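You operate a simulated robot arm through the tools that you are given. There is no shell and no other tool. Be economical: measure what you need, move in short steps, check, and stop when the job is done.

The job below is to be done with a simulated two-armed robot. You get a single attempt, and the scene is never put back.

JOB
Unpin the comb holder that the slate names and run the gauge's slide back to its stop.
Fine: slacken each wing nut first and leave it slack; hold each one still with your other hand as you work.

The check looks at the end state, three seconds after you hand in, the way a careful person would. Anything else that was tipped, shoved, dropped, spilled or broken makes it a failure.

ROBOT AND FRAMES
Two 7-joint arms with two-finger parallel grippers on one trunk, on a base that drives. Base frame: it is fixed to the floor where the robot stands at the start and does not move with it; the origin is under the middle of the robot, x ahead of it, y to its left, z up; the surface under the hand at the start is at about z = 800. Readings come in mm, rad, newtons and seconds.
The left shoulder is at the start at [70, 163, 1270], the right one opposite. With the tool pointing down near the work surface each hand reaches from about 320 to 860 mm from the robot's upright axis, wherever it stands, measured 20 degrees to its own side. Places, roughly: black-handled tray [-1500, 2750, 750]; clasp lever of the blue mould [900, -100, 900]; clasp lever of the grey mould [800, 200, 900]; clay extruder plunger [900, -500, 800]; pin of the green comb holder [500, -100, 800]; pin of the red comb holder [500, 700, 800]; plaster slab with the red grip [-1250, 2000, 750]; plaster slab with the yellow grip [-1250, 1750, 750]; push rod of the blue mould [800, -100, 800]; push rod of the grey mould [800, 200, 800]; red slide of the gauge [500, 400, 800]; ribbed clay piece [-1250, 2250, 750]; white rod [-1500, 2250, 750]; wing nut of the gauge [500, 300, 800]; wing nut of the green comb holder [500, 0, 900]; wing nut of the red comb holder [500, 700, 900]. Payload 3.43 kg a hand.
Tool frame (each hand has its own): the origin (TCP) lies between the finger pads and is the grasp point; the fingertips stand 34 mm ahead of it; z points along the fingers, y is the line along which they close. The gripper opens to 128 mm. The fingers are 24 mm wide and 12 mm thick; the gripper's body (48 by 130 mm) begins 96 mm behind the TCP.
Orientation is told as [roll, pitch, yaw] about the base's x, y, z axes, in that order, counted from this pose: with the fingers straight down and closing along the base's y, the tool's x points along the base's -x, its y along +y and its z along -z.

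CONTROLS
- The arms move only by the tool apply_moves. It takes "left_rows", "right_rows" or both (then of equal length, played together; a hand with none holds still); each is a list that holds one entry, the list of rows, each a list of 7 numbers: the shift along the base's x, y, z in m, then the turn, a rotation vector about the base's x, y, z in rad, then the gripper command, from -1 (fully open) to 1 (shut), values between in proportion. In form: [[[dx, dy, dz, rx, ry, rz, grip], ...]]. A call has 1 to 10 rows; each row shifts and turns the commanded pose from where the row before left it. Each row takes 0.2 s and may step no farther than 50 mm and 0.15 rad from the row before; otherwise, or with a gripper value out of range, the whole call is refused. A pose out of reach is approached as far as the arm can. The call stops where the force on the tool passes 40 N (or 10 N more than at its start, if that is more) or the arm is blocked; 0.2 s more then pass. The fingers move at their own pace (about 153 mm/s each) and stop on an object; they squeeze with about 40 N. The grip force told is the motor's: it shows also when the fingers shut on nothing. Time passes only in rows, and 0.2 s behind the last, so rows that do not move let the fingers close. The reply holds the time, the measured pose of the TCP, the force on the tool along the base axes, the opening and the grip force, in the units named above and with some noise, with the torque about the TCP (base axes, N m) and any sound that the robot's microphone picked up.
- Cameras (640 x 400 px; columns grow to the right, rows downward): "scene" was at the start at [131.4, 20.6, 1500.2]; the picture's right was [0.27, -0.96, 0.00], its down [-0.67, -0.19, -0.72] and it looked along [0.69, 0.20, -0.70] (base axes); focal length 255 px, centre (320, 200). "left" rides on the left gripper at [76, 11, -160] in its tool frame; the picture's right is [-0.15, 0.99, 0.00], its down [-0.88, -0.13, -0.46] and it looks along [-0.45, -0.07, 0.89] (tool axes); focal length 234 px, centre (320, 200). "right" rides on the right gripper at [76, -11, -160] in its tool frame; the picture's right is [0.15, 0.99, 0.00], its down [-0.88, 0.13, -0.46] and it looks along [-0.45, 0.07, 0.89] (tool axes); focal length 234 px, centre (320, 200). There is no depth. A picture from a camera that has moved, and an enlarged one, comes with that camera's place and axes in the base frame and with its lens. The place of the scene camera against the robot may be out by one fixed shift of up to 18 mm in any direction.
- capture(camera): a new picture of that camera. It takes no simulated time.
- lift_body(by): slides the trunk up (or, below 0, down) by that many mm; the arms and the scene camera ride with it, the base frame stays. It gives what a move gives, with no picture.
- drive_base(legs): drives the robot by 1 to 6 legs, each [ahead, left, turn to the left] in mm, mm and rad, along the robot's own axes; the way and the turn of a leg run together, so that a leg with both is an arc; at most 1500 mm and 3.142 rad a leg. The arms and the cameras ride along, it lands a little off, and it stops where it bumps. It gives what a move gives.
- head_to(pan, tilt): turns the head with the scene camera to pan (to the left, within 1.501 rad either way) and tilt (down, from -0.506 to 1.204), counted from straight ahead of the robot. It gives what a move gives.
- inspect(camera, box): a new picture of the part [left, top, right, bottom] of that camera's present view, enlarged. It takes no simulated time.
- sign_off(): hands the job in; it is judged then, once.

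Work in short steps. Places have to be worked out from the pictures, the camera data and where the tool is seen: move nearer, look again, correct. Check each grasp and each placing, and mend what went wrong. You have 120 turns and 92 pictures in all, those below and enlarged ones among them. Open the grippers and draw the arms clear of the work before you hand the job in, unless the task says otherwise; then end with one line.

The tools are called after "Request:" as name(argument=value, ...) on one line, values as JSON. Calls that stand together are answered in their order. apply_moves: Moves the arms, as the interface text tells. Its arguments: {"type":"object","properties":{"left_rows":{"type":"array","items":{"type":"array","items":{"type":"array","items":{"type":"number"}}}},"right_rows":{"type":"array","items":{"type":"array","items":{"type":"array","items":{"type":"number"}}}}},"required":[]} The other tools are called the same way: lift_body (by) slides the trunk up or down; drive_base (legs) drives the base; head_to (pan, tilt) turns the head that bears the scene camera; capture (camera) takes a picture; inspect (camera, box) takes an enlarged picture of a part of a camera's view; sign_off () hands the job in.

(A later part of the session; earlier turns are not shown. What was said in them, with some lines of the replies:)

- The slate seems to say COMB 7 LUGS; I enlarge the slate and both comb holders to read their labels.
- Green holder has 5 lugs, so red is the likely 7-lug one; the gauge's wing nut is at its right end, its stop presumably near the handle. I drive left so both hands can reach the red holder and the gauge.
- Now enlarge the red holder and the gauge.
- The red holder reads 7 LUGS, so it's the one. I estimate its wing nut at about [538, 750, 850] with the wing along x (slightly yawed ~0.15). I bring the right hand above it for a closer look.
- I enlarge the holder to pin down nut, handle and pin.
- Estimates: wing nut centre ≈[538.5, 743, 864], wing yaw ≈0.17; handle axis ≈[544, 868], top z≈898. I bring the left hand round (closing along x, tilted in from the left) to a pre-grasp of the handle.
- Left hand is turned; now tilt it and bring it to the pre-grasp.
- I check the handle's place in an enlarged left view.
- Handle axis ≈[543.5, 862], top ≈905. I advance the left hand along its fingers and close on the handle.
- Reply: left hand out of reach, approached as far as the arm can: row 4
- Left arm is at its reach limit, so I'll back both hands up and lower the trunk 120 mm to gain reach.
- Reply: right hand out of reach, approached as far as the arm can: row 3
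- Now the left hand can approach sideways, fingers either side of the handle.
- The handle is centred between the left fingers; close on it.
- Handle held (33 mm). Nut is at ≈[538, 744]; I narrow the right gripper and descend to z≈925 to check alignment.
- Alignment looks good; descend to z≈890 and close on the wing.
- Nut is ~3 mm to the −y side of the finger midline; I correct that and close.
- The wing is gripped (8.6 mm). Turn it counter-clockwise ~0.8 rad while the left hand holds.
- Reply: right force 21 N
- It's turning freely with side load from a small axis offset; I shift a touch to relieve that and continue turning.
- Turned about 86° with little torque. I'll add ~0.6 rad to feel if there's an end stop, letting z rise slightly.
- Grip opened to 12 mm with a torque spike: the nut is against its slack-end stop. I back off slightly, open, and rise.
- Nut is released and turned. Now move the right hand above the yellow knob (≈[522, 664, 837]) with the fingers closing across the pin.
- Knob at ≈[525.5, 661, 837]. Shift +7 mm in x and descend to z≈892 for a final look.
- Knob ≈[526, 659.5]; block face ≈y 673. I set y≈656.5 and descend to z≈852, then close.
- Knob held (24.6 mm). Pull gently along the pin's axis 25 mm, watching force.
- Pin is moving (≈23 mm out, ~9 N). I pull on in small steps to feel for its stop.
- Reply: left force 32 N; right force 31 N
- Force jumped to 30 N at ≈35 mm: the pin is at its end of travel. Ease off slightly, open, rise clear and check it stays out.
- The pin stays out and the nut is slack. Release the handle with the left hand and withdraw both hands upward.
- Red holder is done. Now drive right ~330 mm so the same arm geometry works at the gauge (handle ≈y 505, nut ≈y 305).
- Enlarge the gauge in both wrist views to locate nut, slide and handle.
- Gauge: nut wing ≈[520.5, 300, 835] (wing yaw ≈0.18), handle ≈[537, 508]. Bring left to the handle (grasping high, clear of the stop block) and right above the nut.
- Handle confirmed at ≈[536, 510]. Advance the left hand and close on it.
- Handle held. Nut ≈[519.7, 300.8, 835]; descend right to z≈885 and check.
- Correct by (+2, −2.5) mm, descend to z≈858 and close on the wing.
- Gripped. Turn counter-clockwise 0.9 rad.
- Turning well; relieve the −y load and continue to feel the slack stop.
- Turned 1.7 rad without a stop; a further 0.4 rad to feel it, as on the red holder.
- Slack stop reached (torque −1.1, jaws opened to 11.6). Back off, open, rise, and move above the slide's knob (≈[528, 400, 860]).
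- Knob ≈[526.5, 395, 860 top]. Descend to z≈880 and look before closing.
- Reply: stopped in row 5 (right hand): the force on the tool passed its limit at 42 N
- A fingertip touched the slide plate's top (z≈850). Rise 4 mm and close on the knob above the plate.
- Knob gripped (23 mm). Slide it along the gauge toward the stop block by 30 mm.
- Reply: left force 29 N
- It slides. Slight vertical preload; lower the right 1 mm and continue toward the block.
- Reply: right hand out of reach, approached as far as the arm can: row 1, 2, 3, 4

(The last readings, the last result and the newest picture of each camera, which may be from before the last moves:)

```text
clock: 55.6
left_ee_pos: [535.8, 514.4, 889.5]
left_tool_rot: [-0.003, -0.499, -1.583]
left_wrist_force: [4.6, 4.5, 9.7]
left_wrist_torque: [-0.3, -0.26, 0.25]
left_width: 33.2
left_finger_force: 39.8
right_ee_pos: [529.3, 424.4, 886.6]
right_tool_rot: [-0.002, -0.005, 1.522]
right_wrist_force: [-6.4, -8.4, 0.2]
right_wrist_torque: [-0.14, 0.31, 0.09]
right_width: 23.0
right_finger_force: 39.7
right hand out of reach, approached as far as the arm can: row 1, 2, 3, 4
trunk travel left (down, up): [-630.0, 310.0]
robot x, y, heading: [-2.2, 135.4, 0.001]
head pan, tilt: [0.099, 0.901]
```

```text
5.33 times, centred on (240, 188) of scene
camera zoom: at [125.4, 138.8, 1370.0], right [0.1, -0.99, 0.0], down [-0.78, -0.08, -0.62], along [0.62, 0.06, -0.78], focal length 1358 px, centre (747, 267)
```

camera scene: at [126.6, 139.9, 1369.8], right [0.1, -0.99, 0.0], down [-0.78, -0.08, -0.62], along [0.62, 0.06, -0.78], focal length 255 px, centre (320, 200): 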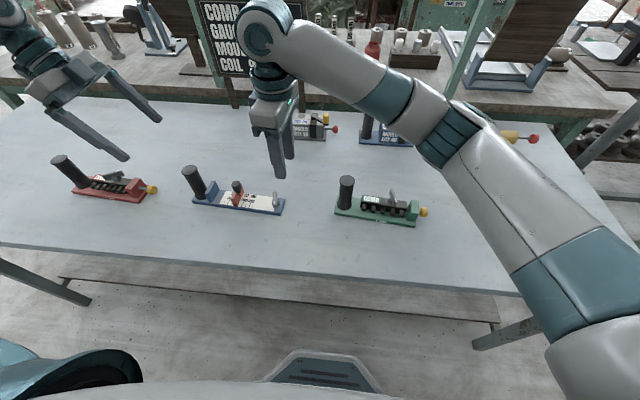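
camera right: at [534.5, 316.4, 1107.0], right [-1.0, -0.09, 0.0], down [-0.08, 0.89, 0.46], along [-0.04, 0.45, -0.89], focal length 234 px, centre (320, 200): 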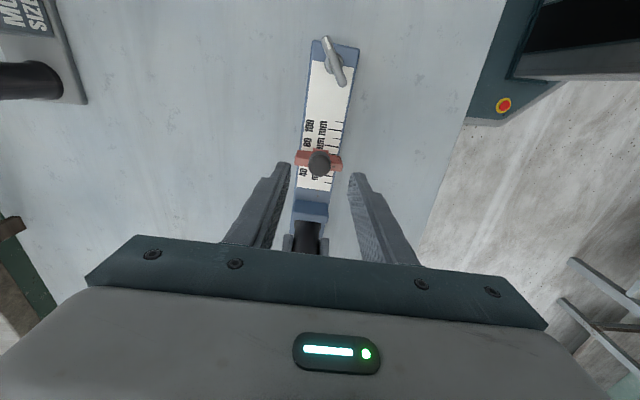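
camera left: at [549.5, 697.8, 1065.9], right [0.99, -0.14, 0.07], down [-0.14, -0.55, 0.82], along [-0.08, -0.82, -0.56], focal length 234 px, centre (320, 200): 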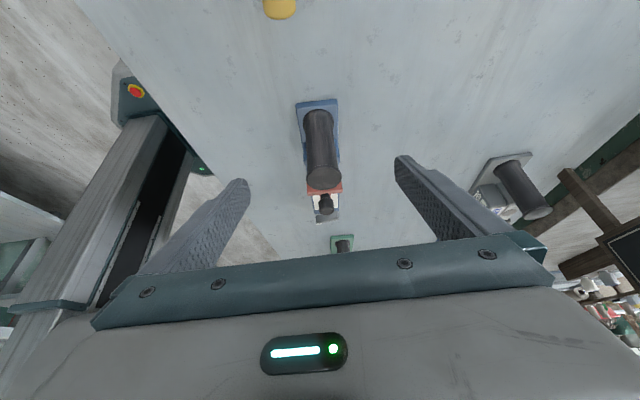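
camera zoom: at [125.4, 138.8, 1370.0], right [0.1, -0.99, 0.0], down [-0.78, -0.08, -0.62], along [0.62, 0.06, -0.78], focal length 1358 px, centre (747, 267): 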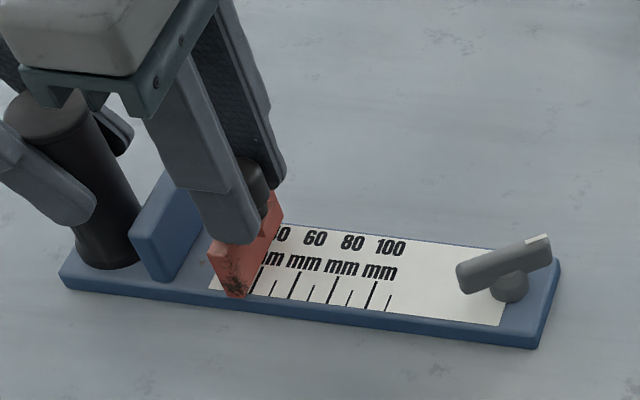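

The right arm is at its lateral reach limit. I'll release both hands, rise, and drive left ~120 mm for a better stance.

Request:
apply_moves(left_rows=[[[0, 0, 0, 0, 0, 0, 1], [0, 0, 0, 0, 0, 0, 0.3], [0, 0, 0, 0, 0, 0, -0.5], [0, 0, 0, 0, 0, 0, -1], [0, 0.017, 0.03, 0, 0, 0, -1], [0, 0.017, 0.03, 0, 0, 0, -1], [0, 0.017, 0.03, 0, 0, 0, -1], [0, 0.017, 0.03, 0, 0, 0, -1], [0, 0, 0, 0, 0, 0, -1]]], right_rows=[[[0, -0.015, 0, 0, 0, 0, 0.6], [0, 0, 0, 0, 0, 0, 0.2], [0, 0, 0, 0, 0, 0, 0.2], [0, 0, 0.02, 0, 0, 0, 0.2], [0, 0, 0.03, 0, 0, 0, 0.2], [0, 0, 0.03, 0, 0, 0, 0.2], [0, 0, 0.03, 0, 0, 0, 0.2], [0, 0, 0, 0, 0, 0, 0.2], [0, 0, 0, 0, 0, 0, 0.2]]])

Request:
capture(camera="scene")

```text
clock: 57.6
left_ee_pos: [534.0, 583.6, 1011.3]
left_tool_rot: [-0.003, -0.498, -1.582]
left_wrist_force: [0.4, -0.3, -0.3]
left_wrist_torque: [0.02, 0.0, -0.01]
left_width: 128.0
left_finger_force: 0.1
right_ee_pos: [533.3, 410.2, 996.5]
right_tool_rot: [-0.001, -0.005, 1.521]
right_wrist_force: [0.1, -1.0, 0.2]
right_wrist_torque: [-0.04, 0.01, 0.01]
right_width: 51.2
right_finger_force: 0.0
trunk travel left (down, up): [-630.0, 310.0]
robot x, y, heading: [-3.6, 134.0, -0.003]
head pan, tilt: [0.099, 0.901]
```

```text
24 pictures are left
camera scene: at [126.9, 140.2, 1369.8], right [0.1, -0.99, 0.0], down [-0.78, -0.08, -0.62], along [0.62, 0.06, -0.78], focal length 255 px, centre (320, 200)
```

scene: 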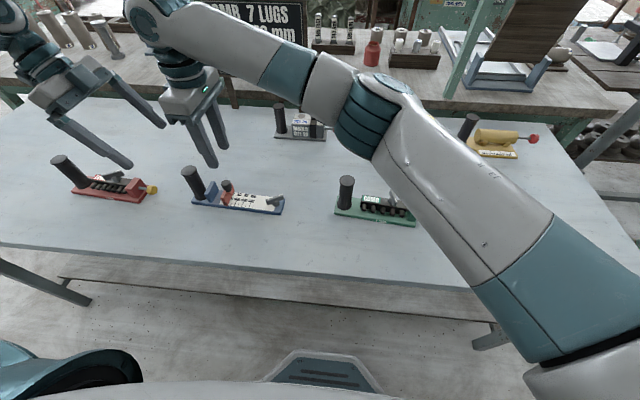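

Drive left 130 mm.

Request:
drive_base(legs=[[0, 130, 0]])

```text
clock: 58.9
left_ee_pos: [532.2, 715.3, 1010.2]
left_tool_rot: [-0.003, -0.5, -1.585]
left_wrist_force: [0.2, -1.0, 0.4]
left_wrist_torque: [0.0, 0.03, 0.0]
left_width: 127.9
left_finger_force: 0.0
right_ee_pos: [531.5, 541.9, 995.3]
right_tool_rot: [-0.004, -0.006, 1.523]
right_wrist_force: [0.6, 0.2, -1.4]
right_wrist_torque: [0.01, -0.04, -0.04]
right_width: 51.2
right_finger_force: 0.1
trunk travel left (down, up): [-630.0, 310.0]
robot x, y, heading: [-1.7, 264.6, -0.0]
head pan, tilt: [0.099, 0.901]
```

Bring both hands back over the gauge: right above the slide knob, left to the handle pre-grasp.

Request:
apply_moves(right_rows=[[[-0.0005, -0.021, 0, 0, 0, 0, 0.2], [-0.0005, -0.021, 0, 0, 0, 0, 0.2], [-0.0005, -0.021, 0, 0, 0, 0, 0.2], [-0.0005, -0.021, -0.01, 0, 0, 0, 0.2], [-0.0005, -0.021, -0.01, 0, 0, 0, 0.2], [-0.0005, -0.021, -0.015, 0, 0, 0, 0.2], [0, 0, 0, 0, 0, 0, 0.2]]], left_rows=[[[0.001, -0.022, 0, 0, 0, 0, -1], [0.001, -0.022, 0, 0, 0, 0, -1], [0.001, -0.023, 0, 0, 0, 0, -1], [0.001, -0.023, -0.012, 0, 0, 0, -1], [0, -0.023, -0.012, 0, 0, 0, -1], [0, -0.023, -0.012, 0, 0, 0, -1], [0, -0.023, -0.014, 0, 0, 0, -1]]])

Request:
inspect(camera="right", box=[200, 100, 440, 250])

Request:
capture(camera="left")

```text
clock: 60.5
left_ee_pos: [537.8, 556.4, 959.9]
left_tool_rot: [-0.003, -0.498, -1.583]
left_wrist_force: [0.4, 0.5, -0.7]
left_wrist_torque: [0.02, 0.0, 0.0]
left_width: 128.0
left_finger_force: 0.0
right_ee_pos: [528.9, 417.0, 959.7]
right_tool_rot: [0.0, -0.005, 1.523]
right_wrist_force: [0.6, 0.8, 1.3]
right_wrist_torque: [-0.05, 0.02, 0.03]
right_width: 51.1
right_finger_force: 0.0
trunk travel left (down, up): [-630.0, 310.0]
robot x, y, heading: [-3.9, 268.4, 0.006]
head pan, tilt: [0.099, 0.901]
```

```text
2.67 times, centred on (320, 175) of right
camera zoom: at [535.9, 339.2, 1120.5], right [-1.0, -0.1, 0.0], down [-0.09, 0.88, 0.46], along [-0.04, 0.46, -0.89], focal length 624 px, centre (320, 267)
```

zoom: 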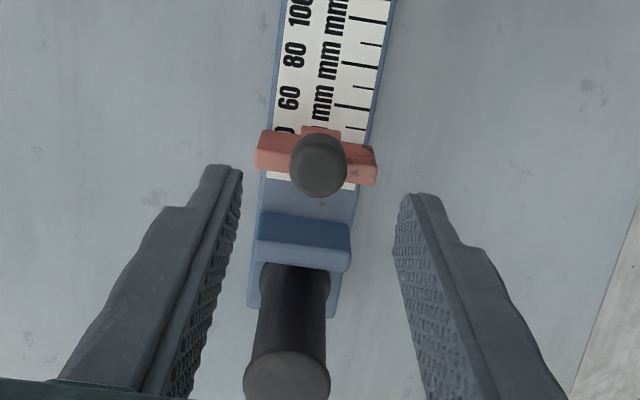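

```text
22 pictures are left
camera left: at [551.3, 699.7, 1064.7], right [0.99, -0.14, 0.07], down [-0.14, -0.55, 0.82], along [-0.08, -0.82, -0.57], focal length 234 px, centre (320, 200)
```

left: 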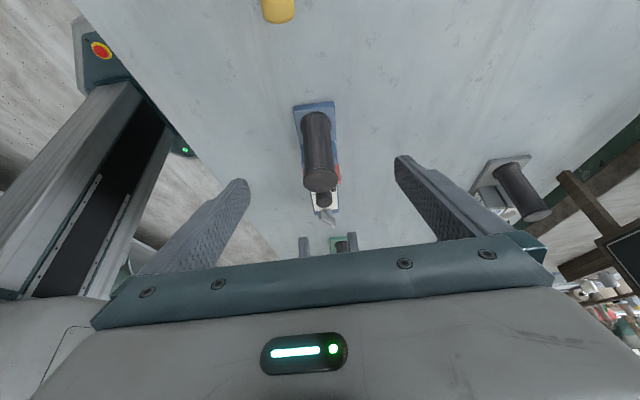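

Left: descend and re-grip the handle at its previous pose; right stays above the knob (≈[528.5, 421]).

Request:
apply_moves(left_rows=[[[-0.002, -0.014, -0.0235, 0, 0, 0, -1], [0, -0.014, -0.0235, 0, 0, 0, -1], [0, -0.014, -0.0235, 0, 0, 0, -1], [0, 0, 0, 0, 0, 0, 0.25], [0, 0, 0, 0, 0, 0, 0.25], [0, 0, 0, 0, 0, 0, 1], [0, 0, 0, 0, 0, 0, 1], [0, 0, 0, 0, 0, 0, 1]]], right_rows=[[[0, 0.004, -0.01, 0, 0, 0, 0.2], [0, 0, -0.02, 0, 0, 0, 0.2], [0, 0, -0.015, 0, 0, 0, 0.2], [0, 0, 0, 0, 0, 0, 0.2], [0, 0, 0, 0, 0, 0, 0.2], [0, 0, 0, 0, 0, 0, 0.2], [0, 0, 0, 0, 0, 0, 0.2], [0, 0, 0, 0, 0, 0, 0.2]]])

Request:
inspect(camera="right", box=[200, 100, 440, 250])

```text
clock: 62.2
left_ee_pos: [535.7, 516.1, 889.0]
left_tool_rot: [-0.004, -0.5, -1.585]
left_wrist_force: [-1.6, -1.1, 0.2]
left_wrist_torque: [-0.34, -0.02, -0.29]
left_width: 33.2
left_finger_force: 39.6
right_ee_pos: [529.6, 420.5, 916.3]
right_tool_rot: [-0.002, -0.007, 1.521]
right_wrist_force: [0.8, -0.4, 0.2]
right_wrist_torque: [0.04, -0.04, -0.03]
right_width: 51.1
right_finger_force: 0.1
trunk travel left (down, up): [-630.0, 310.0]
robot x, y, heading: [-2.3, 266.3, 0.004]
head pan, tilt: [0.099, 0.901]
```

```text
2.67 times, centred on (320, 175) of right
camera zoom: at [536.0, 342.9, 1075.8], right [-1.0, -0.1, 0.0], down [-0.09, 0.88, 0.46], along [-0.04, 0.46, -0.89], focal length 624 px, centre (320, 267)
```

zoom: 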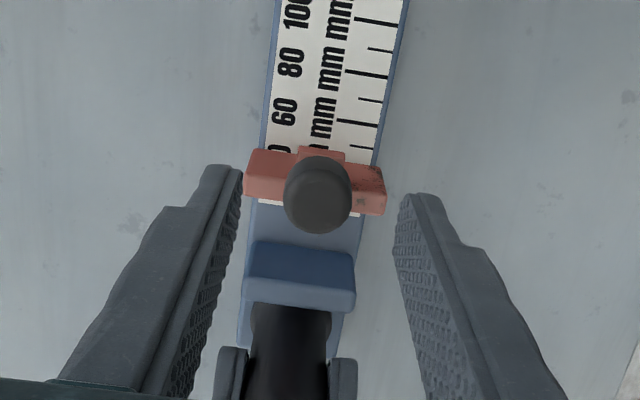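

Well aligned; descend to z≈889, close on the knob.

Request:
apply_moves(right_rows=[[[-0.0005, 0.002, -0.009, 0, 0, 0, 0.2], [0, 0, -0.009, 0, 0, 0, 0.2], [0, 0, -0.0085, 0, 0, 0, 0.2], [0, 0, 0, 0, 0, 0, 0.5], [0, 0, 0, 0, 0, 0, 1], [0, 0, 0, 0, 0, 0, 1]]])

```text
clock: 63.6
left_ee_pos: [535.8, 515.7, 887.8]
left_tool_rot: [-0.002, -0.499, -1.585]
left_wrist_force: [-8.2, -0.7, 6.3]
left_wrist_torque: [-0.24, -0.24, -0.65]
left_width: 33.3
left_finger_force: 39.7
right_ee_pos: [529.5, 422.3, 890.4]
right_tool_rot: [-0.004, -0.005, 1.522]
right_wrist_force: [7.3, 0.1, -1.0]
right_wrist_torque: [0.36, -0.03, -0.06]
right_width: 23.2
right_finger_force: 40.2
trunk travel left (down, up): [-630.0, 310.0]
robot x, y, heading: [0.7, 264.0, 0.003]
head pan, tilt: [0.099, 0.901]
```

Gripped. Slide on toward the block in small steps.

Request:
apply_moves(right_rows=[[[0.0003, 0.004, 0, 0, 0, 0, 1], [0.0003, 0.004, 0, 0, 0, 0, 1], [0.0003, 0.004, 0, 0, 0, 0, 1], [0.0003, 0.004, 0, 0, 0, 0, 1], [0.0003, 0.004, 0, 0, 0, 0, 1]]])

Request:
inspect(camera="right", box=[200, 100, 440, 250])

```text
clock: 64.8
left_ee_pos: [535.5, 513.6, 888.7]
left_tool_rot: [-0.003, -0.503, -1.585]
left_wrist_force: [1.0, -0.3, 0.6]
left_wrist_torque: [0.34, -0.03, 0.02]
left_width: 33.3
left_finger_force: 39.6
right_ee_pos: [526.8, 447.7, 890.0]
right_tool_rot: [0.001, -0.013, 1.53]
right_wrist_force: [-0.7, -1.2, -0.4]
right_wrist_torque: [-0.02, 0.0, 0.0]
right_width: 0.0
right_finger_force: 33.0
trunk travel left (down, up): [-630.0, 310.0]
robot x, y, heading: [-1.0, 266.7, 0.002]
head pan, tilt: [0.099, 0.901]
```

```text
2.67 times, centred on (320, 175) of right
camera zoom: at [534.6, 368.4, 1048.4], right [-0.99, -0.11, 0.0], down [-0.09, 0.88, 0.47], along [-0.05, 0.46, -0.88], focal length 624 px, centre (320, 267)
```

zoom: 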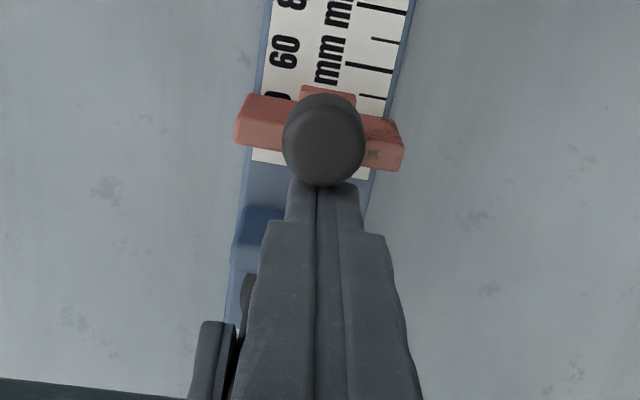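

The fingers slid off the round knob (slide still ≈y 420). I'll instead push it: closed fingers on its −y side. Rise over, go behind, lower.

Request:
apply_moves(right_rows=[[[0, 0, 0.03, 0, 0, 0, 1], [0, 0, 0.025, 0, 0, 0, 1], [0, -0.022, 0, 0, 0, 0, 1], [0, -0.022, 0, 0, 0, 0, 1], [0, -0.022, 0, 0, 0, 0, 1], [0, 0, -0.02, 0, 0, 0, 1], [0, 0, -0.025, 0, 0, 0, 1], [0, 0, -0.027, 0, 0, 0, 1], [0, 0, 0, 0, 0, 0, 1]]])

Request:
inspect(camera="right", box=[200, 100, 440, 250])

Request:
inspect(camera="scene", box=[180, 150, 400, 260])

```text
clock: 66.8
left_ee_pos: [536.6, 516.3, 887.7]
left_tool_rot: [-0.003, -0.499, -1.585]
left_wrist_force: [0.1, 1.3, -0.1]
left_wrist_torque: [-0.42, -0.02, -0.12]
left_width: 32.9
left_finger_force: 39.7
right_ee_pos: [530.4, 376.3, 872.6]
right_tool_rot: [-0.004, -0.005, 1.524]
right_wrist_force: [-0.1, 0.5, -0.1]
right_wrist_torque: [-0.01, 0.03, 0.0]
right_width: 0.0
right_finger_force: 33.1
trunk travel left (down, up): [-630.0, 310.0]
robot x, y, heading: [-2.9, 268.7, -0.003]
head pan, tilt: [0.099, 0.901]
```

```text
2.67 times, centred on (320, 175) of right
camera zoom: at [536.5, 298.6, 1032.5], right [-1.0, -0.1, 0.0], down [-0.09, 0.88, 0.46], along [-0.04, 0.46, -0.89], focal length 624 px, centre (320, 267)
```

zoom: 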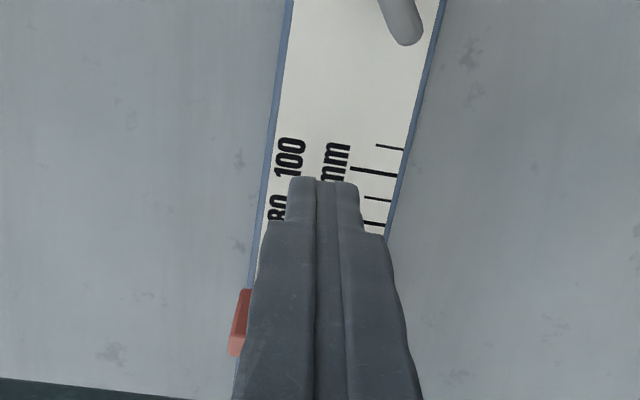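

```text
2.91 times, centred on (290, 205) of scene
camera zoom: at [126.4, 272.0, 1369.8], right [0.1, -0.99, 0.0], down [-0.78, -0.08, -0.62], along [0.62, 0.06, -0.78], focal length 741 px, centre (407, 186)
```

zoom: 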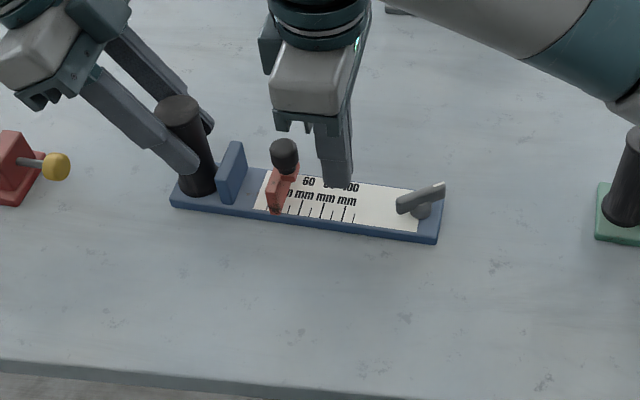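

Fingers are behind the slide. Lower 5 mm and push +y along the gauge.

Request:
apply_moves(right_rows=[[[-0.002, 0.005, -0.005, 0, 0, 0, 1], [0.0003, 0.005, 0, 0, 0, 0, 1], [0.0003, 0.005, 0, 0, 0, 0, 1], [0.0003, 0.005, 0, 0, 0, 0, 1], [0.0003, 0.005, 0, 0, 0, 0, 1], [0.0003, 0.005, 0, 0, 0, 0, 1], [0.0003, 0.005, 0, 0, 0, 0, 1], [0.0003, 0.005, 0, 0, 0, 0, 1], [0.0003, 0.005, 0, 0, 0, 0, 1]]])

Request:
inspect(camera="scene", box=[220, 170, 340, 245])

```text
clock: 68.8
left_ee_pos: [534.3, 516.0, 888.3]
left_tool_rot: [-0.005, -0.498, -1.583]
left_wrist_force: [-3.1, 33.5, 3.5]
left_wrist_torque: [-0.25, -0.06, -0.27]
left_width: 32.3
left_finger_force: 40.3
right_ee_pos: [531.5, 418.9, 866.8]
right_tool_rot: [-0.004, 0.001, 1.52]
right_wrist_force: [1.9, -34.9, -2.1]
right_wrist_torque: [0.33, 0.01, -0.02]
right_width: 0.3
right_finger_force: 33.3
trunk travel left (down, up): [-630.0, 310.0]
robot x, y, heading: [-0.3, 265.5, 0.004]
head pan, tilt: [0.099, 0.901]
```

```text
5.33 times, centred on (280, 208) of scene
camera zoom: at [126.3, 271.9, 1369.8], right [0.1, -0.99, 0.0], down [-0.78, -0.08, -0.62], along [0.62, 0.06, -0.78], focal length 1358 px, centre (533, 160)
```

zoom: 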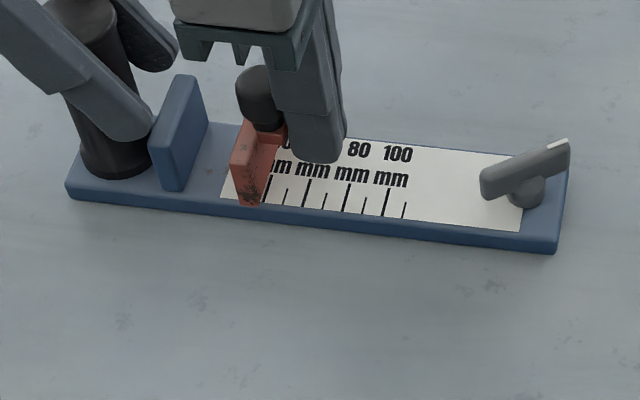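

35 N and the slide barely moved; I need to see what it bears against. Look from both wrists.

Request:
inspect(camera="right", box=[220, 130, 440, 270])

Request:
inspect(camera="scene", box=[240, 175, 300, 213])

```text
2.86 times, centred on (330, 200) of right
camera zoom: at [537.8, 343.2, 1026.7], right [-1.0, -0.1, 0.0], down [-0.09, 0.89, 0.46], along [-0.04, 0.45, -0.89], focal length 669 px, centre (291, 200)
```

zoom: 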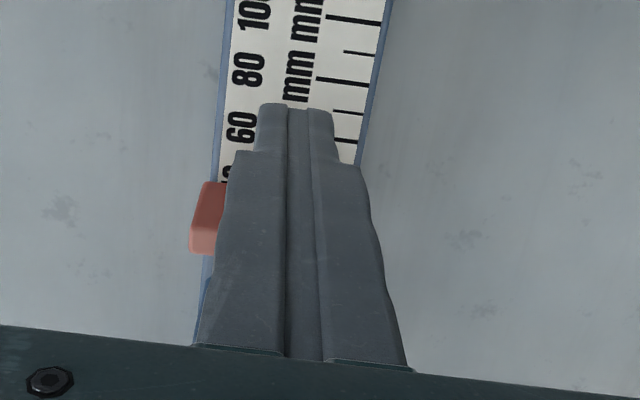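

```text
10.53 times, centred on (270, 194) of scene
camera zoom: at [126.3, 271.9, 1369.8], right [0.1, -0.99, 0.0], down [-0.78, -0.08, -0.62], along [0.62, 0.06, -0.78], focal length 2681 px, centre (846, 263)
```

zoom: 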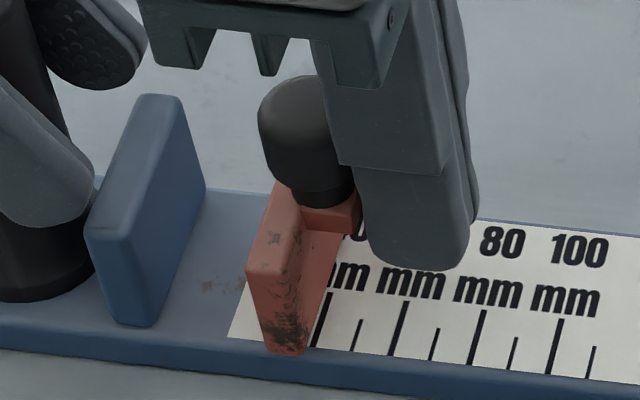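

Comparing scene pixels, the whole gauge slipped ≈16 mm in +y through the left pads under 35 N, while the slide stayed at the same mark — so the slide appears to be at its end of travel. I back the right hand off, re-centre the left grip and draw the gauge back to its place.

Request:
apply_moves(right_rows=[[[0, -0.01, 0, 0, 0, 0, 1], [0, -0.02, 0, 0, 0, 0, 1], [0, 0, 0.03, 0, 0, 0, 1], [0, 0, 0.03, 0, 0, 0, 1], [0, 0, 0, 0, 0, 0, 1], [0, 0, 0, 0, 0, 0, 1], [0, 0, 0, 0, 0, 0, 1], [0, 0, 0, 0, 0, 0, 1]]], left_rows=[[[0, 0, 0, 0, 0, 0, 1], [0, 0, 0, 0, 0, 0, 1], [0, 0, 0, 0, 0, 0, 0.3], [0, 0.006, 0, 0, 0, 0, 0.2], [0.001, 0.007, 0, 0, 0, 0, 0.2], [0, 0, 0, 0, 0, 0, 1], [0, 0, 0, 0, 0, 0, 1], [0, 0, 0, 0, 0, 0, 1]]])

Request:
inspect(camera="scene", box=[220, 170, 340, 245])

```text
clock: 70.7
left_ee_pos: [536.2, 527.5, 887.7]
left_tool_rot: [-0.002, -0.498, -1.586]
left_wrist_force: [-1.0, -1.9, 0.5]
left_wrist_torque: [-0.67, -0.01, -0.23]
left_width: 33.2
left_finger_force: 39.6
right_ee_pos: [530.7, 390.1, 927.0]
right_tool_rot: [-0.003, -0.005, 1.523]
right_wrist_force: [0.2, -0.6, -0.1]
right_wrist_torque: [-0.01, 0.03, 0.0]
right_width: 0.0
right_finger_force: 33.3
trunk travel left (down, up): [-630.0, 310.0]
robot x, y, heading: [0.3, 264.6, 0.007]
head pan, tilt: [0.099, 0.901]
```

```text
5.33 times, centred on (280, 208) of scene
camera zoom: at [126.2, 271.7, 1369.9], right [0.1, -0.99, 0.0], down [-0.78, -0.08, -0.62], along [0.62, 0.06, -0.78], focal length 1358 px, centre (533, 160)
```

zoom: 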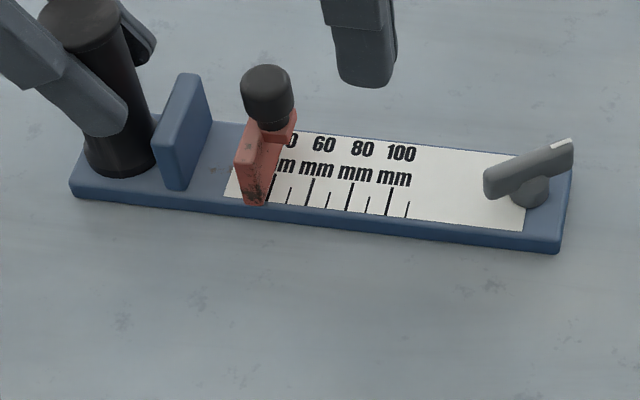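

Gauge now ≈14.5 mm off its original spot; drag it back with the left hand.

Request:
apply_moves(left_rows=[[[-0.0002, -0.003, 0, 0, 0, 0, 1], [-0.0002, -0.003, 0, 0, 0, 0, 1], [-0.0002, -0.003, 0, 0, 0, 0, 1], [-0.0002, -0.003, 0, 0, 0, 0, 1], [-0.0002, -0.003, 0, 0, 0, 0, 1], [0, 0, 0, 0, 0, 0, 1]]])

Request:
inspect(camera="scene", box=[220, 170, 340, 245])

Request:
inspect(camera="right", box=[200, 100, 440, 250])

```text
clock: 72.0
left_ee_pos: [534.8, 513.5, 887.2]
left_tool_rot: [-0.002, -0.501, -1.583]
left_wrist_force: [0.6, 1.2, 0.0]
left_wrist_torque: [0.52, -0.11, 0.03]
left_width: 32.8
left_finger_force: 40.2
right_ee_pos: [530.6, 390.4, 927.6]
right_tool_rot: [-0.003, -0.006, 1.522]
right_wrist_force: [0.7, 0.5, 0.0]
right_wrist_torque: [-0.02, 0.0, -0.01]
right_width: 0.1
right_finger_force: 33.6
trunk travel left (down, up): [-630.0, 310.0]
robot x, y, heading: [2.1, 265.9, 0.005]
head pan, tilt: [0.099, 0.901]
```

```text
5.33 times, centred on (280, 208) of scene
camera zoom: at [126.5, 272.0, 1369.8], right [0.1, -0.99, 0.0], down [-0.78, -0.08, -0.62], along [0.62, 0.06, -0.78], focal length 1358 px, centre (533, 160)
```

zoom: 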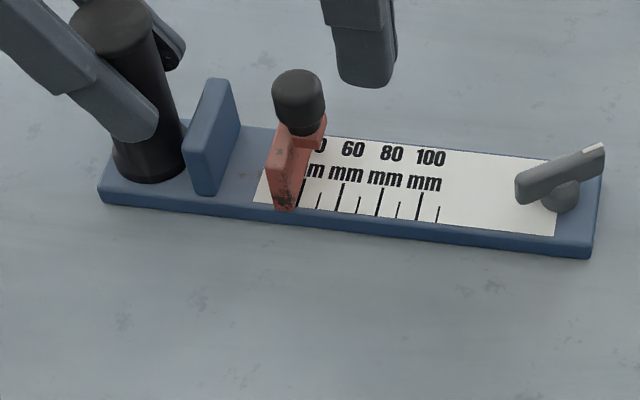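

```text
2.67 times, centred on (320, 175) of right
camera zoom: at [536.6, 312.1, 1086.8], right [-1.0, -0.1, 0.0], down [-0.09, 0.88, 0.46], along [-0.04, 0.46, -0.89], focal length 624 px, centre (320, 267)
```

zoom: 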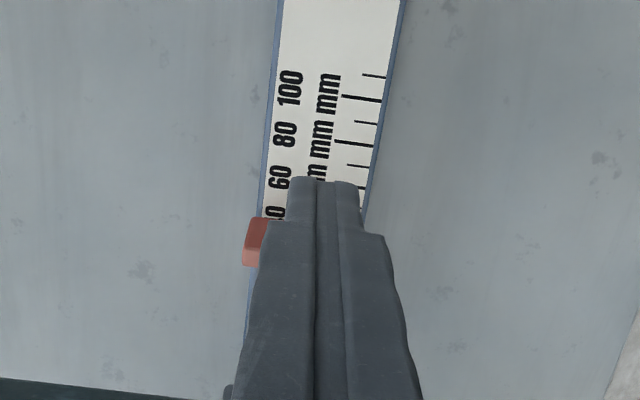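

Gauge is back at its original spot (nut y≈298). To confirm the slide really is at its stop and not just sticking, I'll grip its knob and test travel gently: first get over it.

Request:
apply_moves(right_rows=[[[0, 0, 0.01, 0, 0, 0, 0.2], [0, 0.012, 0, 0, 0, 0, 0.2], [-0.001, 0.012, 0, 0, 0, 0, 0.2], [0, 0.01, 0, 0, 0, 0, 0.2], [0, 0, -0.02, 0, 0, 0, 0.2], [0, 0, 0, 0, 0, 0, 0.2]]])

Request:
inspect(camera="right", box=[200, 100, 440, 250])

```text
clock: 73.5
left_ee_pos: [534.9, 513.6, 888.1]
left_tool_rot: [-0.004, -0.499, -1.582]
left_wrist_force: [-0.5, -0.1, -0.4]
left_wrist_torque: [0.19, -0.04, -0.03]
left_width: 32.8
left_finger_force: 39.8
right_ee_pos: [529.0, 425.5, 916.8]
right_tool_rot: [-0.002, -0.003, 1.522]
right_wrist_force: [-0.1, -0.5, 0.4]
right_wrist_torque: [-0.01, -0.01, -0.06]
right_width: 51.1
right_finger_force: 0.0
trunk travel left (down, up): [-630.0, 310.0]
robot x, y, heading: [-1.0, 266.2, 0.001]
head pan, tilt: [0.099, 0.901]
```

```text
2.67 times, centred on (320, 175) of right
camera zoom: at [535.3, 348.1, 1076.4], right [-1.0, -0.1, 0.0], down [-0.09, 0.88, 0.46], along [-0.04, 0.46, -0.89], focal length 624 px, centre (320, 267)
```

zoom: 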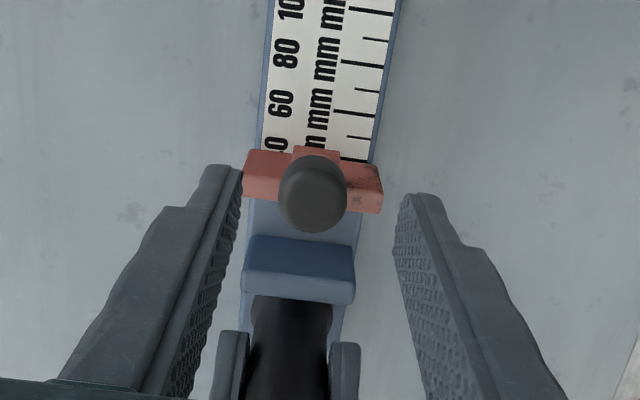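

Knob ≈[529, 428]. Descend and grip, centred.

Request:
apply_moves(right_rows=[[[0, 0.0025, -0.009, 0, 0, 0, 0.2], [0, 0, -0.009, 0, 0, 0, 0.2], [0, 0, -0.009, 0, 0, 0, 0.2], [0, 0, 0, 0, 0, 0, 0.5], [0, 0, 0, 0, 0, 0, 1], [0, 0, 0, 0, 0, 0, 1]]])

Request:
apply_moves(right_rows=[[[-0.0002, -0.003, 0, 0, 0, 0, 1], [-0.0002, -0.003, 0, 0, 0, 0, 1], [-0.0002, -0.003, 0, 0, 0, 0, 1]]])

Request:
inspect(camera="scene", box=[220, 170, 340, 245])

```text
clock: 74.8
left_ee_pos: [534.5, 512.6, 888.5]
left_tool_rot: [-0.005, -0.499, -1.584]
left_wrist_force: [-10.8, -0.2, 1.1]
left_wrist_torque: [-0.33, -0.03, -0.77]
left_width: 33.0
left_finger_force: 39.3
right_ee_pos: [531.5, 428.7, 891.5]
right_tool_rot: [-0.004, -0.004, 1.52]
right_wrist_force: [10.8, 0.7, -0.7]
right_wrist_torque: [0.17, 0.02, -0.14]
right_width: 23.3
right_finger_force: 39.9
trunk travel left (down, up): [-630.0, 310.0]
robot x, y, heading: [-1.4, 269.9, 0.003]
head pan, tilt: [0.099, 0.901]
```

```text
clock: 75.7
left_ee_pos: [534.3, 513.5, 888.0]
left_tool_rot: [-0.005, -0.501, -1.584]
left_wrist_force: [-11.8, -3.8, -3.3]
left_wrist_torque: [-0.69, -0.51, -0.68]
left_width: 33.2
left_finger_force: 39.8
right_ee_pos: [529.6, 419.6, 891.0]
right_tool_rot: [-0.006, -0.008, 1.521]
right_wrist_force: [16.2, 0.9, 13.9]
right_wrist_torque: [-0.36, -0.06, 0.08]
right_width: 23.1
right_finger_force: 40.0
trunk travel left (down, up): [-630.0, 310.0]
robot x, y, heading: [2.1, 267.6, -0.0]
head pan, tilt: [0.099, 0.901]
```

```text
5.33 times, centred on (280, 208) of scene
camera zoom: at [126.3, 271.6, 1370.0], right [0.1, -0.99, 0.0], down [-0.78, -0.08, -0.62], along [0.62, 0.06, -0.78], focal length 1358 px, centre (533, 160)
```

zoom: 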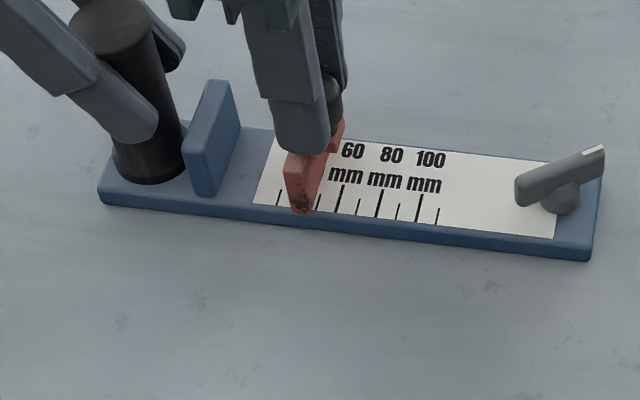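

Slide moves freely (≈1 N) back 9 mm. Now push it toward the block again and find where force jumps.

Request:
apply_moves(right_rows=[[[0.001, 0.003, 0, 0, 0, 0, 1], [0.0003, 0.003, 0, 0, 0, 0, 1], [0.0003, 0.003, 0, 0, 0, 0, 1]]])

Request:
apply_moves(right_rows=[[[0, 0.002, 0, 0, 0, 0, 1], [0, 0, 0, 0, 0, 0, 1]]])

Request:
apply_moves(right_rows=[[[0, 0.002, 0, 0, 0, 0, 1], [0, 0, 0, 0, 0, 0, 1]]])

```text
clock: 76.5
left_ee_pos: [534.6, 511.9, 888.7]
left_tool_rot: [-0.004, -0.499, -1.583]
left_wrist_force: [-3.9, 3.3, -11.1]
left_wrist_torque: [-0.3, -0.15, -0.56]
left_width: 33.2
left_finger_force: 39.9
right_ee_pos: [531.4, 428.9, 891.3]
right_tool_rot: [-0.004, -0.004, 1.525]
right_wrist_force: [4.1, -6.0, 20.6]
right_wrist_torque: [0.09, 0.04, -0.08]
right_width: 23.1
right_finger_force: 39.9
trunk travel left (down, up): [-630.0, 310.0]
robot x, y, heading: [-1.7, 265.5, -0.001]
head pan, tilt: [0.099, 0.901]
```

```text
clock: 77.0
left_ee_pos: [534.9, 513.7, 888.4]
left_tool_rot: [-0.004, -0.496, -1.583]
left_wrist_force: [-0.5, 17.9, -12.0]
left_wrist_torque: [0.25, -0.25, -0.18]
left_width: 33.2
left_finger_force: 39.8
right_ee_pos: [531.2, 430.9, 890.0]
right_tool_rot: [-0.003, -0.001, 1.522]
right_wrist_force: [-0.4, -20.3, 20.9]
right_wrist_torque: [-0.49, 0.15, 0.04]
right_width: 22.9
right_finger_force: 40.0
trunk travel left (down, up): [-630.0, 310.0]
robot x, y, heading: [-2.7, 264.1, -0.003]
head pan, tilt: [0.099, 0.901]
```

```text
clock: 77.7
left_ee_pos: [534.8, 513.8, 888.6]
left_tool_rot: [-0.004, -0.498, -1.583]
left_wrist_force: [-0.9, 30.7, -5.4]
left_wrist_torque: [0.42, -0.24, -0.26]
left_width: 33.0
left_finger_force: 39.7
right_ee_pos: [531.2, 431.1, 890.3]
right_tool_rot: [-0.003, 0.001, 1.522]
right_wrist_force: [-0.1, -30.8, 13.5]
right_wrist_torque: [-0.62, 0.14, -0.03]
right_width: 23.3
right_finger_force: 40.0
trunk travel left (down, up): [-630.0, 310.0]
robot x, y, heading: [0.0, 269.7, 0.001]
head pan, tilt: [0.099, 0.901]
```

Hard stop confirmed at the same spot (force jumps from 6 to 31 N with no movement). Ease the load, release the knob, rise, then release the handle and withdraw.

Request:
apply_moves(right_rows=[[[0, -0.0015, -0.001, 0, 0, 0, 1], [0, 0, 0, 0, 0, 0, 0.6], [0, 0, 0, 0, 0, 0, 0.2], [0, 0, 0, 0, 0, 0, 0.2], [0, 0, 0.03, 0, 0, 0, 0.2], [0, 0, 0.04, 0, 0, 0, 0.2], [0, 0, 0.04, 0, 0, 0, 0.2]]])

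Request:
apply_moves(left_rows=[[[0, 0, 0, 0, 0, 0, 0.3], [0, 0, 0, 0, 0, 0, -0.5], [0, 0, 0, 0, 0, 0, -1], [0, 0.017, 0.03, 0, 0, 0, -1], [0, 0.017, 0.03, 0, 0, 0, -1], [0, 0.017, 0.03, 0, 0, 0, -1], [0, 0.017, 0.03, 0, 0, 0, -1], [0, 0.02, 0.03, 0, 0, 0, -1], [0, 0, 0, 0, 0, 0, -1]]], right_rows=[[[0, 0, 0, 0, 0, 0, 0.2], [0, 0, 0, 0, 0, 0, 0.2], [0, -0.02, 0, 0, 0, 0, 0.2], [0, -0.03, 0, 0, 0, 0, 0.2], [0, -0.04, 0, 0, 0, 0, 0], [0, -0.04, 0, 0, 0, 0, -0.5], [0, -0.04, 0, 0, 0, 0, -1], [0, -0.04, 0, 0, 0, 0, -1], [0, 0, 0, 0, 0, 0, -1]]])

Request:
inspect(camera="scene", box=[220, 170, 340, 245])

Request:
capture(camera="scene")

```text
clock: 79.2
left_ee_pos: [534.0, 512.6, 888.7]
left_tool_rot: [-0.005, -0.5, -1.585]
left_wrist_force: [-1.2, 0.1, -2.2]
left_wrist_torque: [-0.09, 0.01, -0.17]
left_width: 33.2
left_finger_force: 40.4
right_ee_pos: [529.2, 430.3, 996.7]
right_tool_rot: [-0.002, -0.006, 1.521]
right_wrist_force: [-0.3, 0.8, -0.3]
right_wrist_torque: [0.02, -0.02, -0.02]
right_width: 51.2
right_finger_force: 0.1
trunk travel left (down, up): [-630.0, 310.0]
robot x, y, heading: [1.7, 265.4, 0.0]
head pan, tilt: [0.099, 0.901]
```

```text
clock: 81.2
left_ee_pos: [535.3, 602.1, 1038.5]
left_tool_rot: [-0.006, -0.498, -1.581]
left_wrist_force: [0.3, 0.0, 0.8]
left_wrist_torque: [-0.03, 0.02, -0.03]
left_width: 128.0
left_finger_force: 0.0
right_ee_pos: [529.4, 220.3, 996.3]
right_tool_rot: [-0.002, -0.003, 1.524]
right_wrist_force: [0.1, 0.3, 0.1]
right_wrist_torque: [0.0, 0.01, 0.04]
right_width: 128.0
right_finger_force: 0.1
trunk travel left (down, up): [-630.0, 310.0]
robot x, y, heading: [-2.1, 268.0, 0.001]
head pan, tilt: [0.099, 0.901]
```

```text
5.33 times, centred on (280, 208) of scene
camera zoom: at [127.0, 273.1, 1369.7], right [0.1, -0.99, 0.0], down [-0.78, -0.08, -0.62], along [0.62, 0.06, -0.78], focal length 1358 px, centre (533, 160)
```

zoom: 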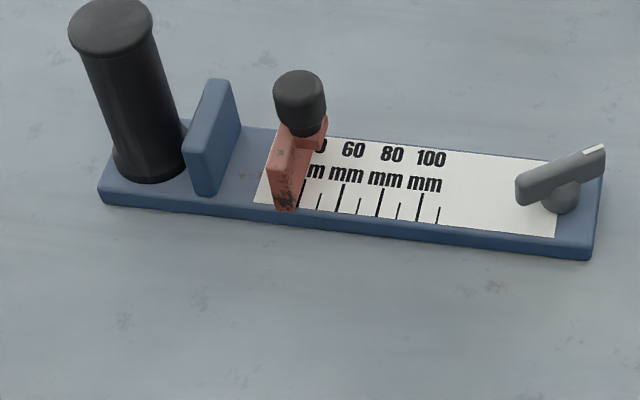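

```text
8 pictures are left
camera scene: at [127.0, 273.1, 1369.7], right [0.1, -0.99, 0.0], down [-0.78, -0.08, -0.62], along [0.62, 0.06, -0.78], focal length 255 px, centre (320, 200)
```

scene: 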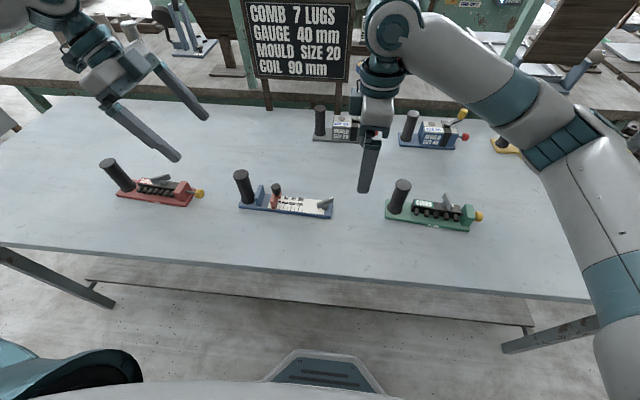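

The slide rests at its stop, the gauge is in its place, both wing nuts are slack, and the red (7-lug) holder's pin is out; both hands are open and clear. Handing in.

Request:
sign_off()

```text
The job is handed in.
```

I unpinned the red 7-lug comb holder and ran the gauge's slide back to its hard stop on the stop-block side, about 30 mm short of the block. Both wing nuts were slackened first and left slack, and my left hand held each piece while the right worked; while I was pushing the slide the gauge slipped about 15 mm in that grip, so I drew it back to within a few millimetres of its original spot.
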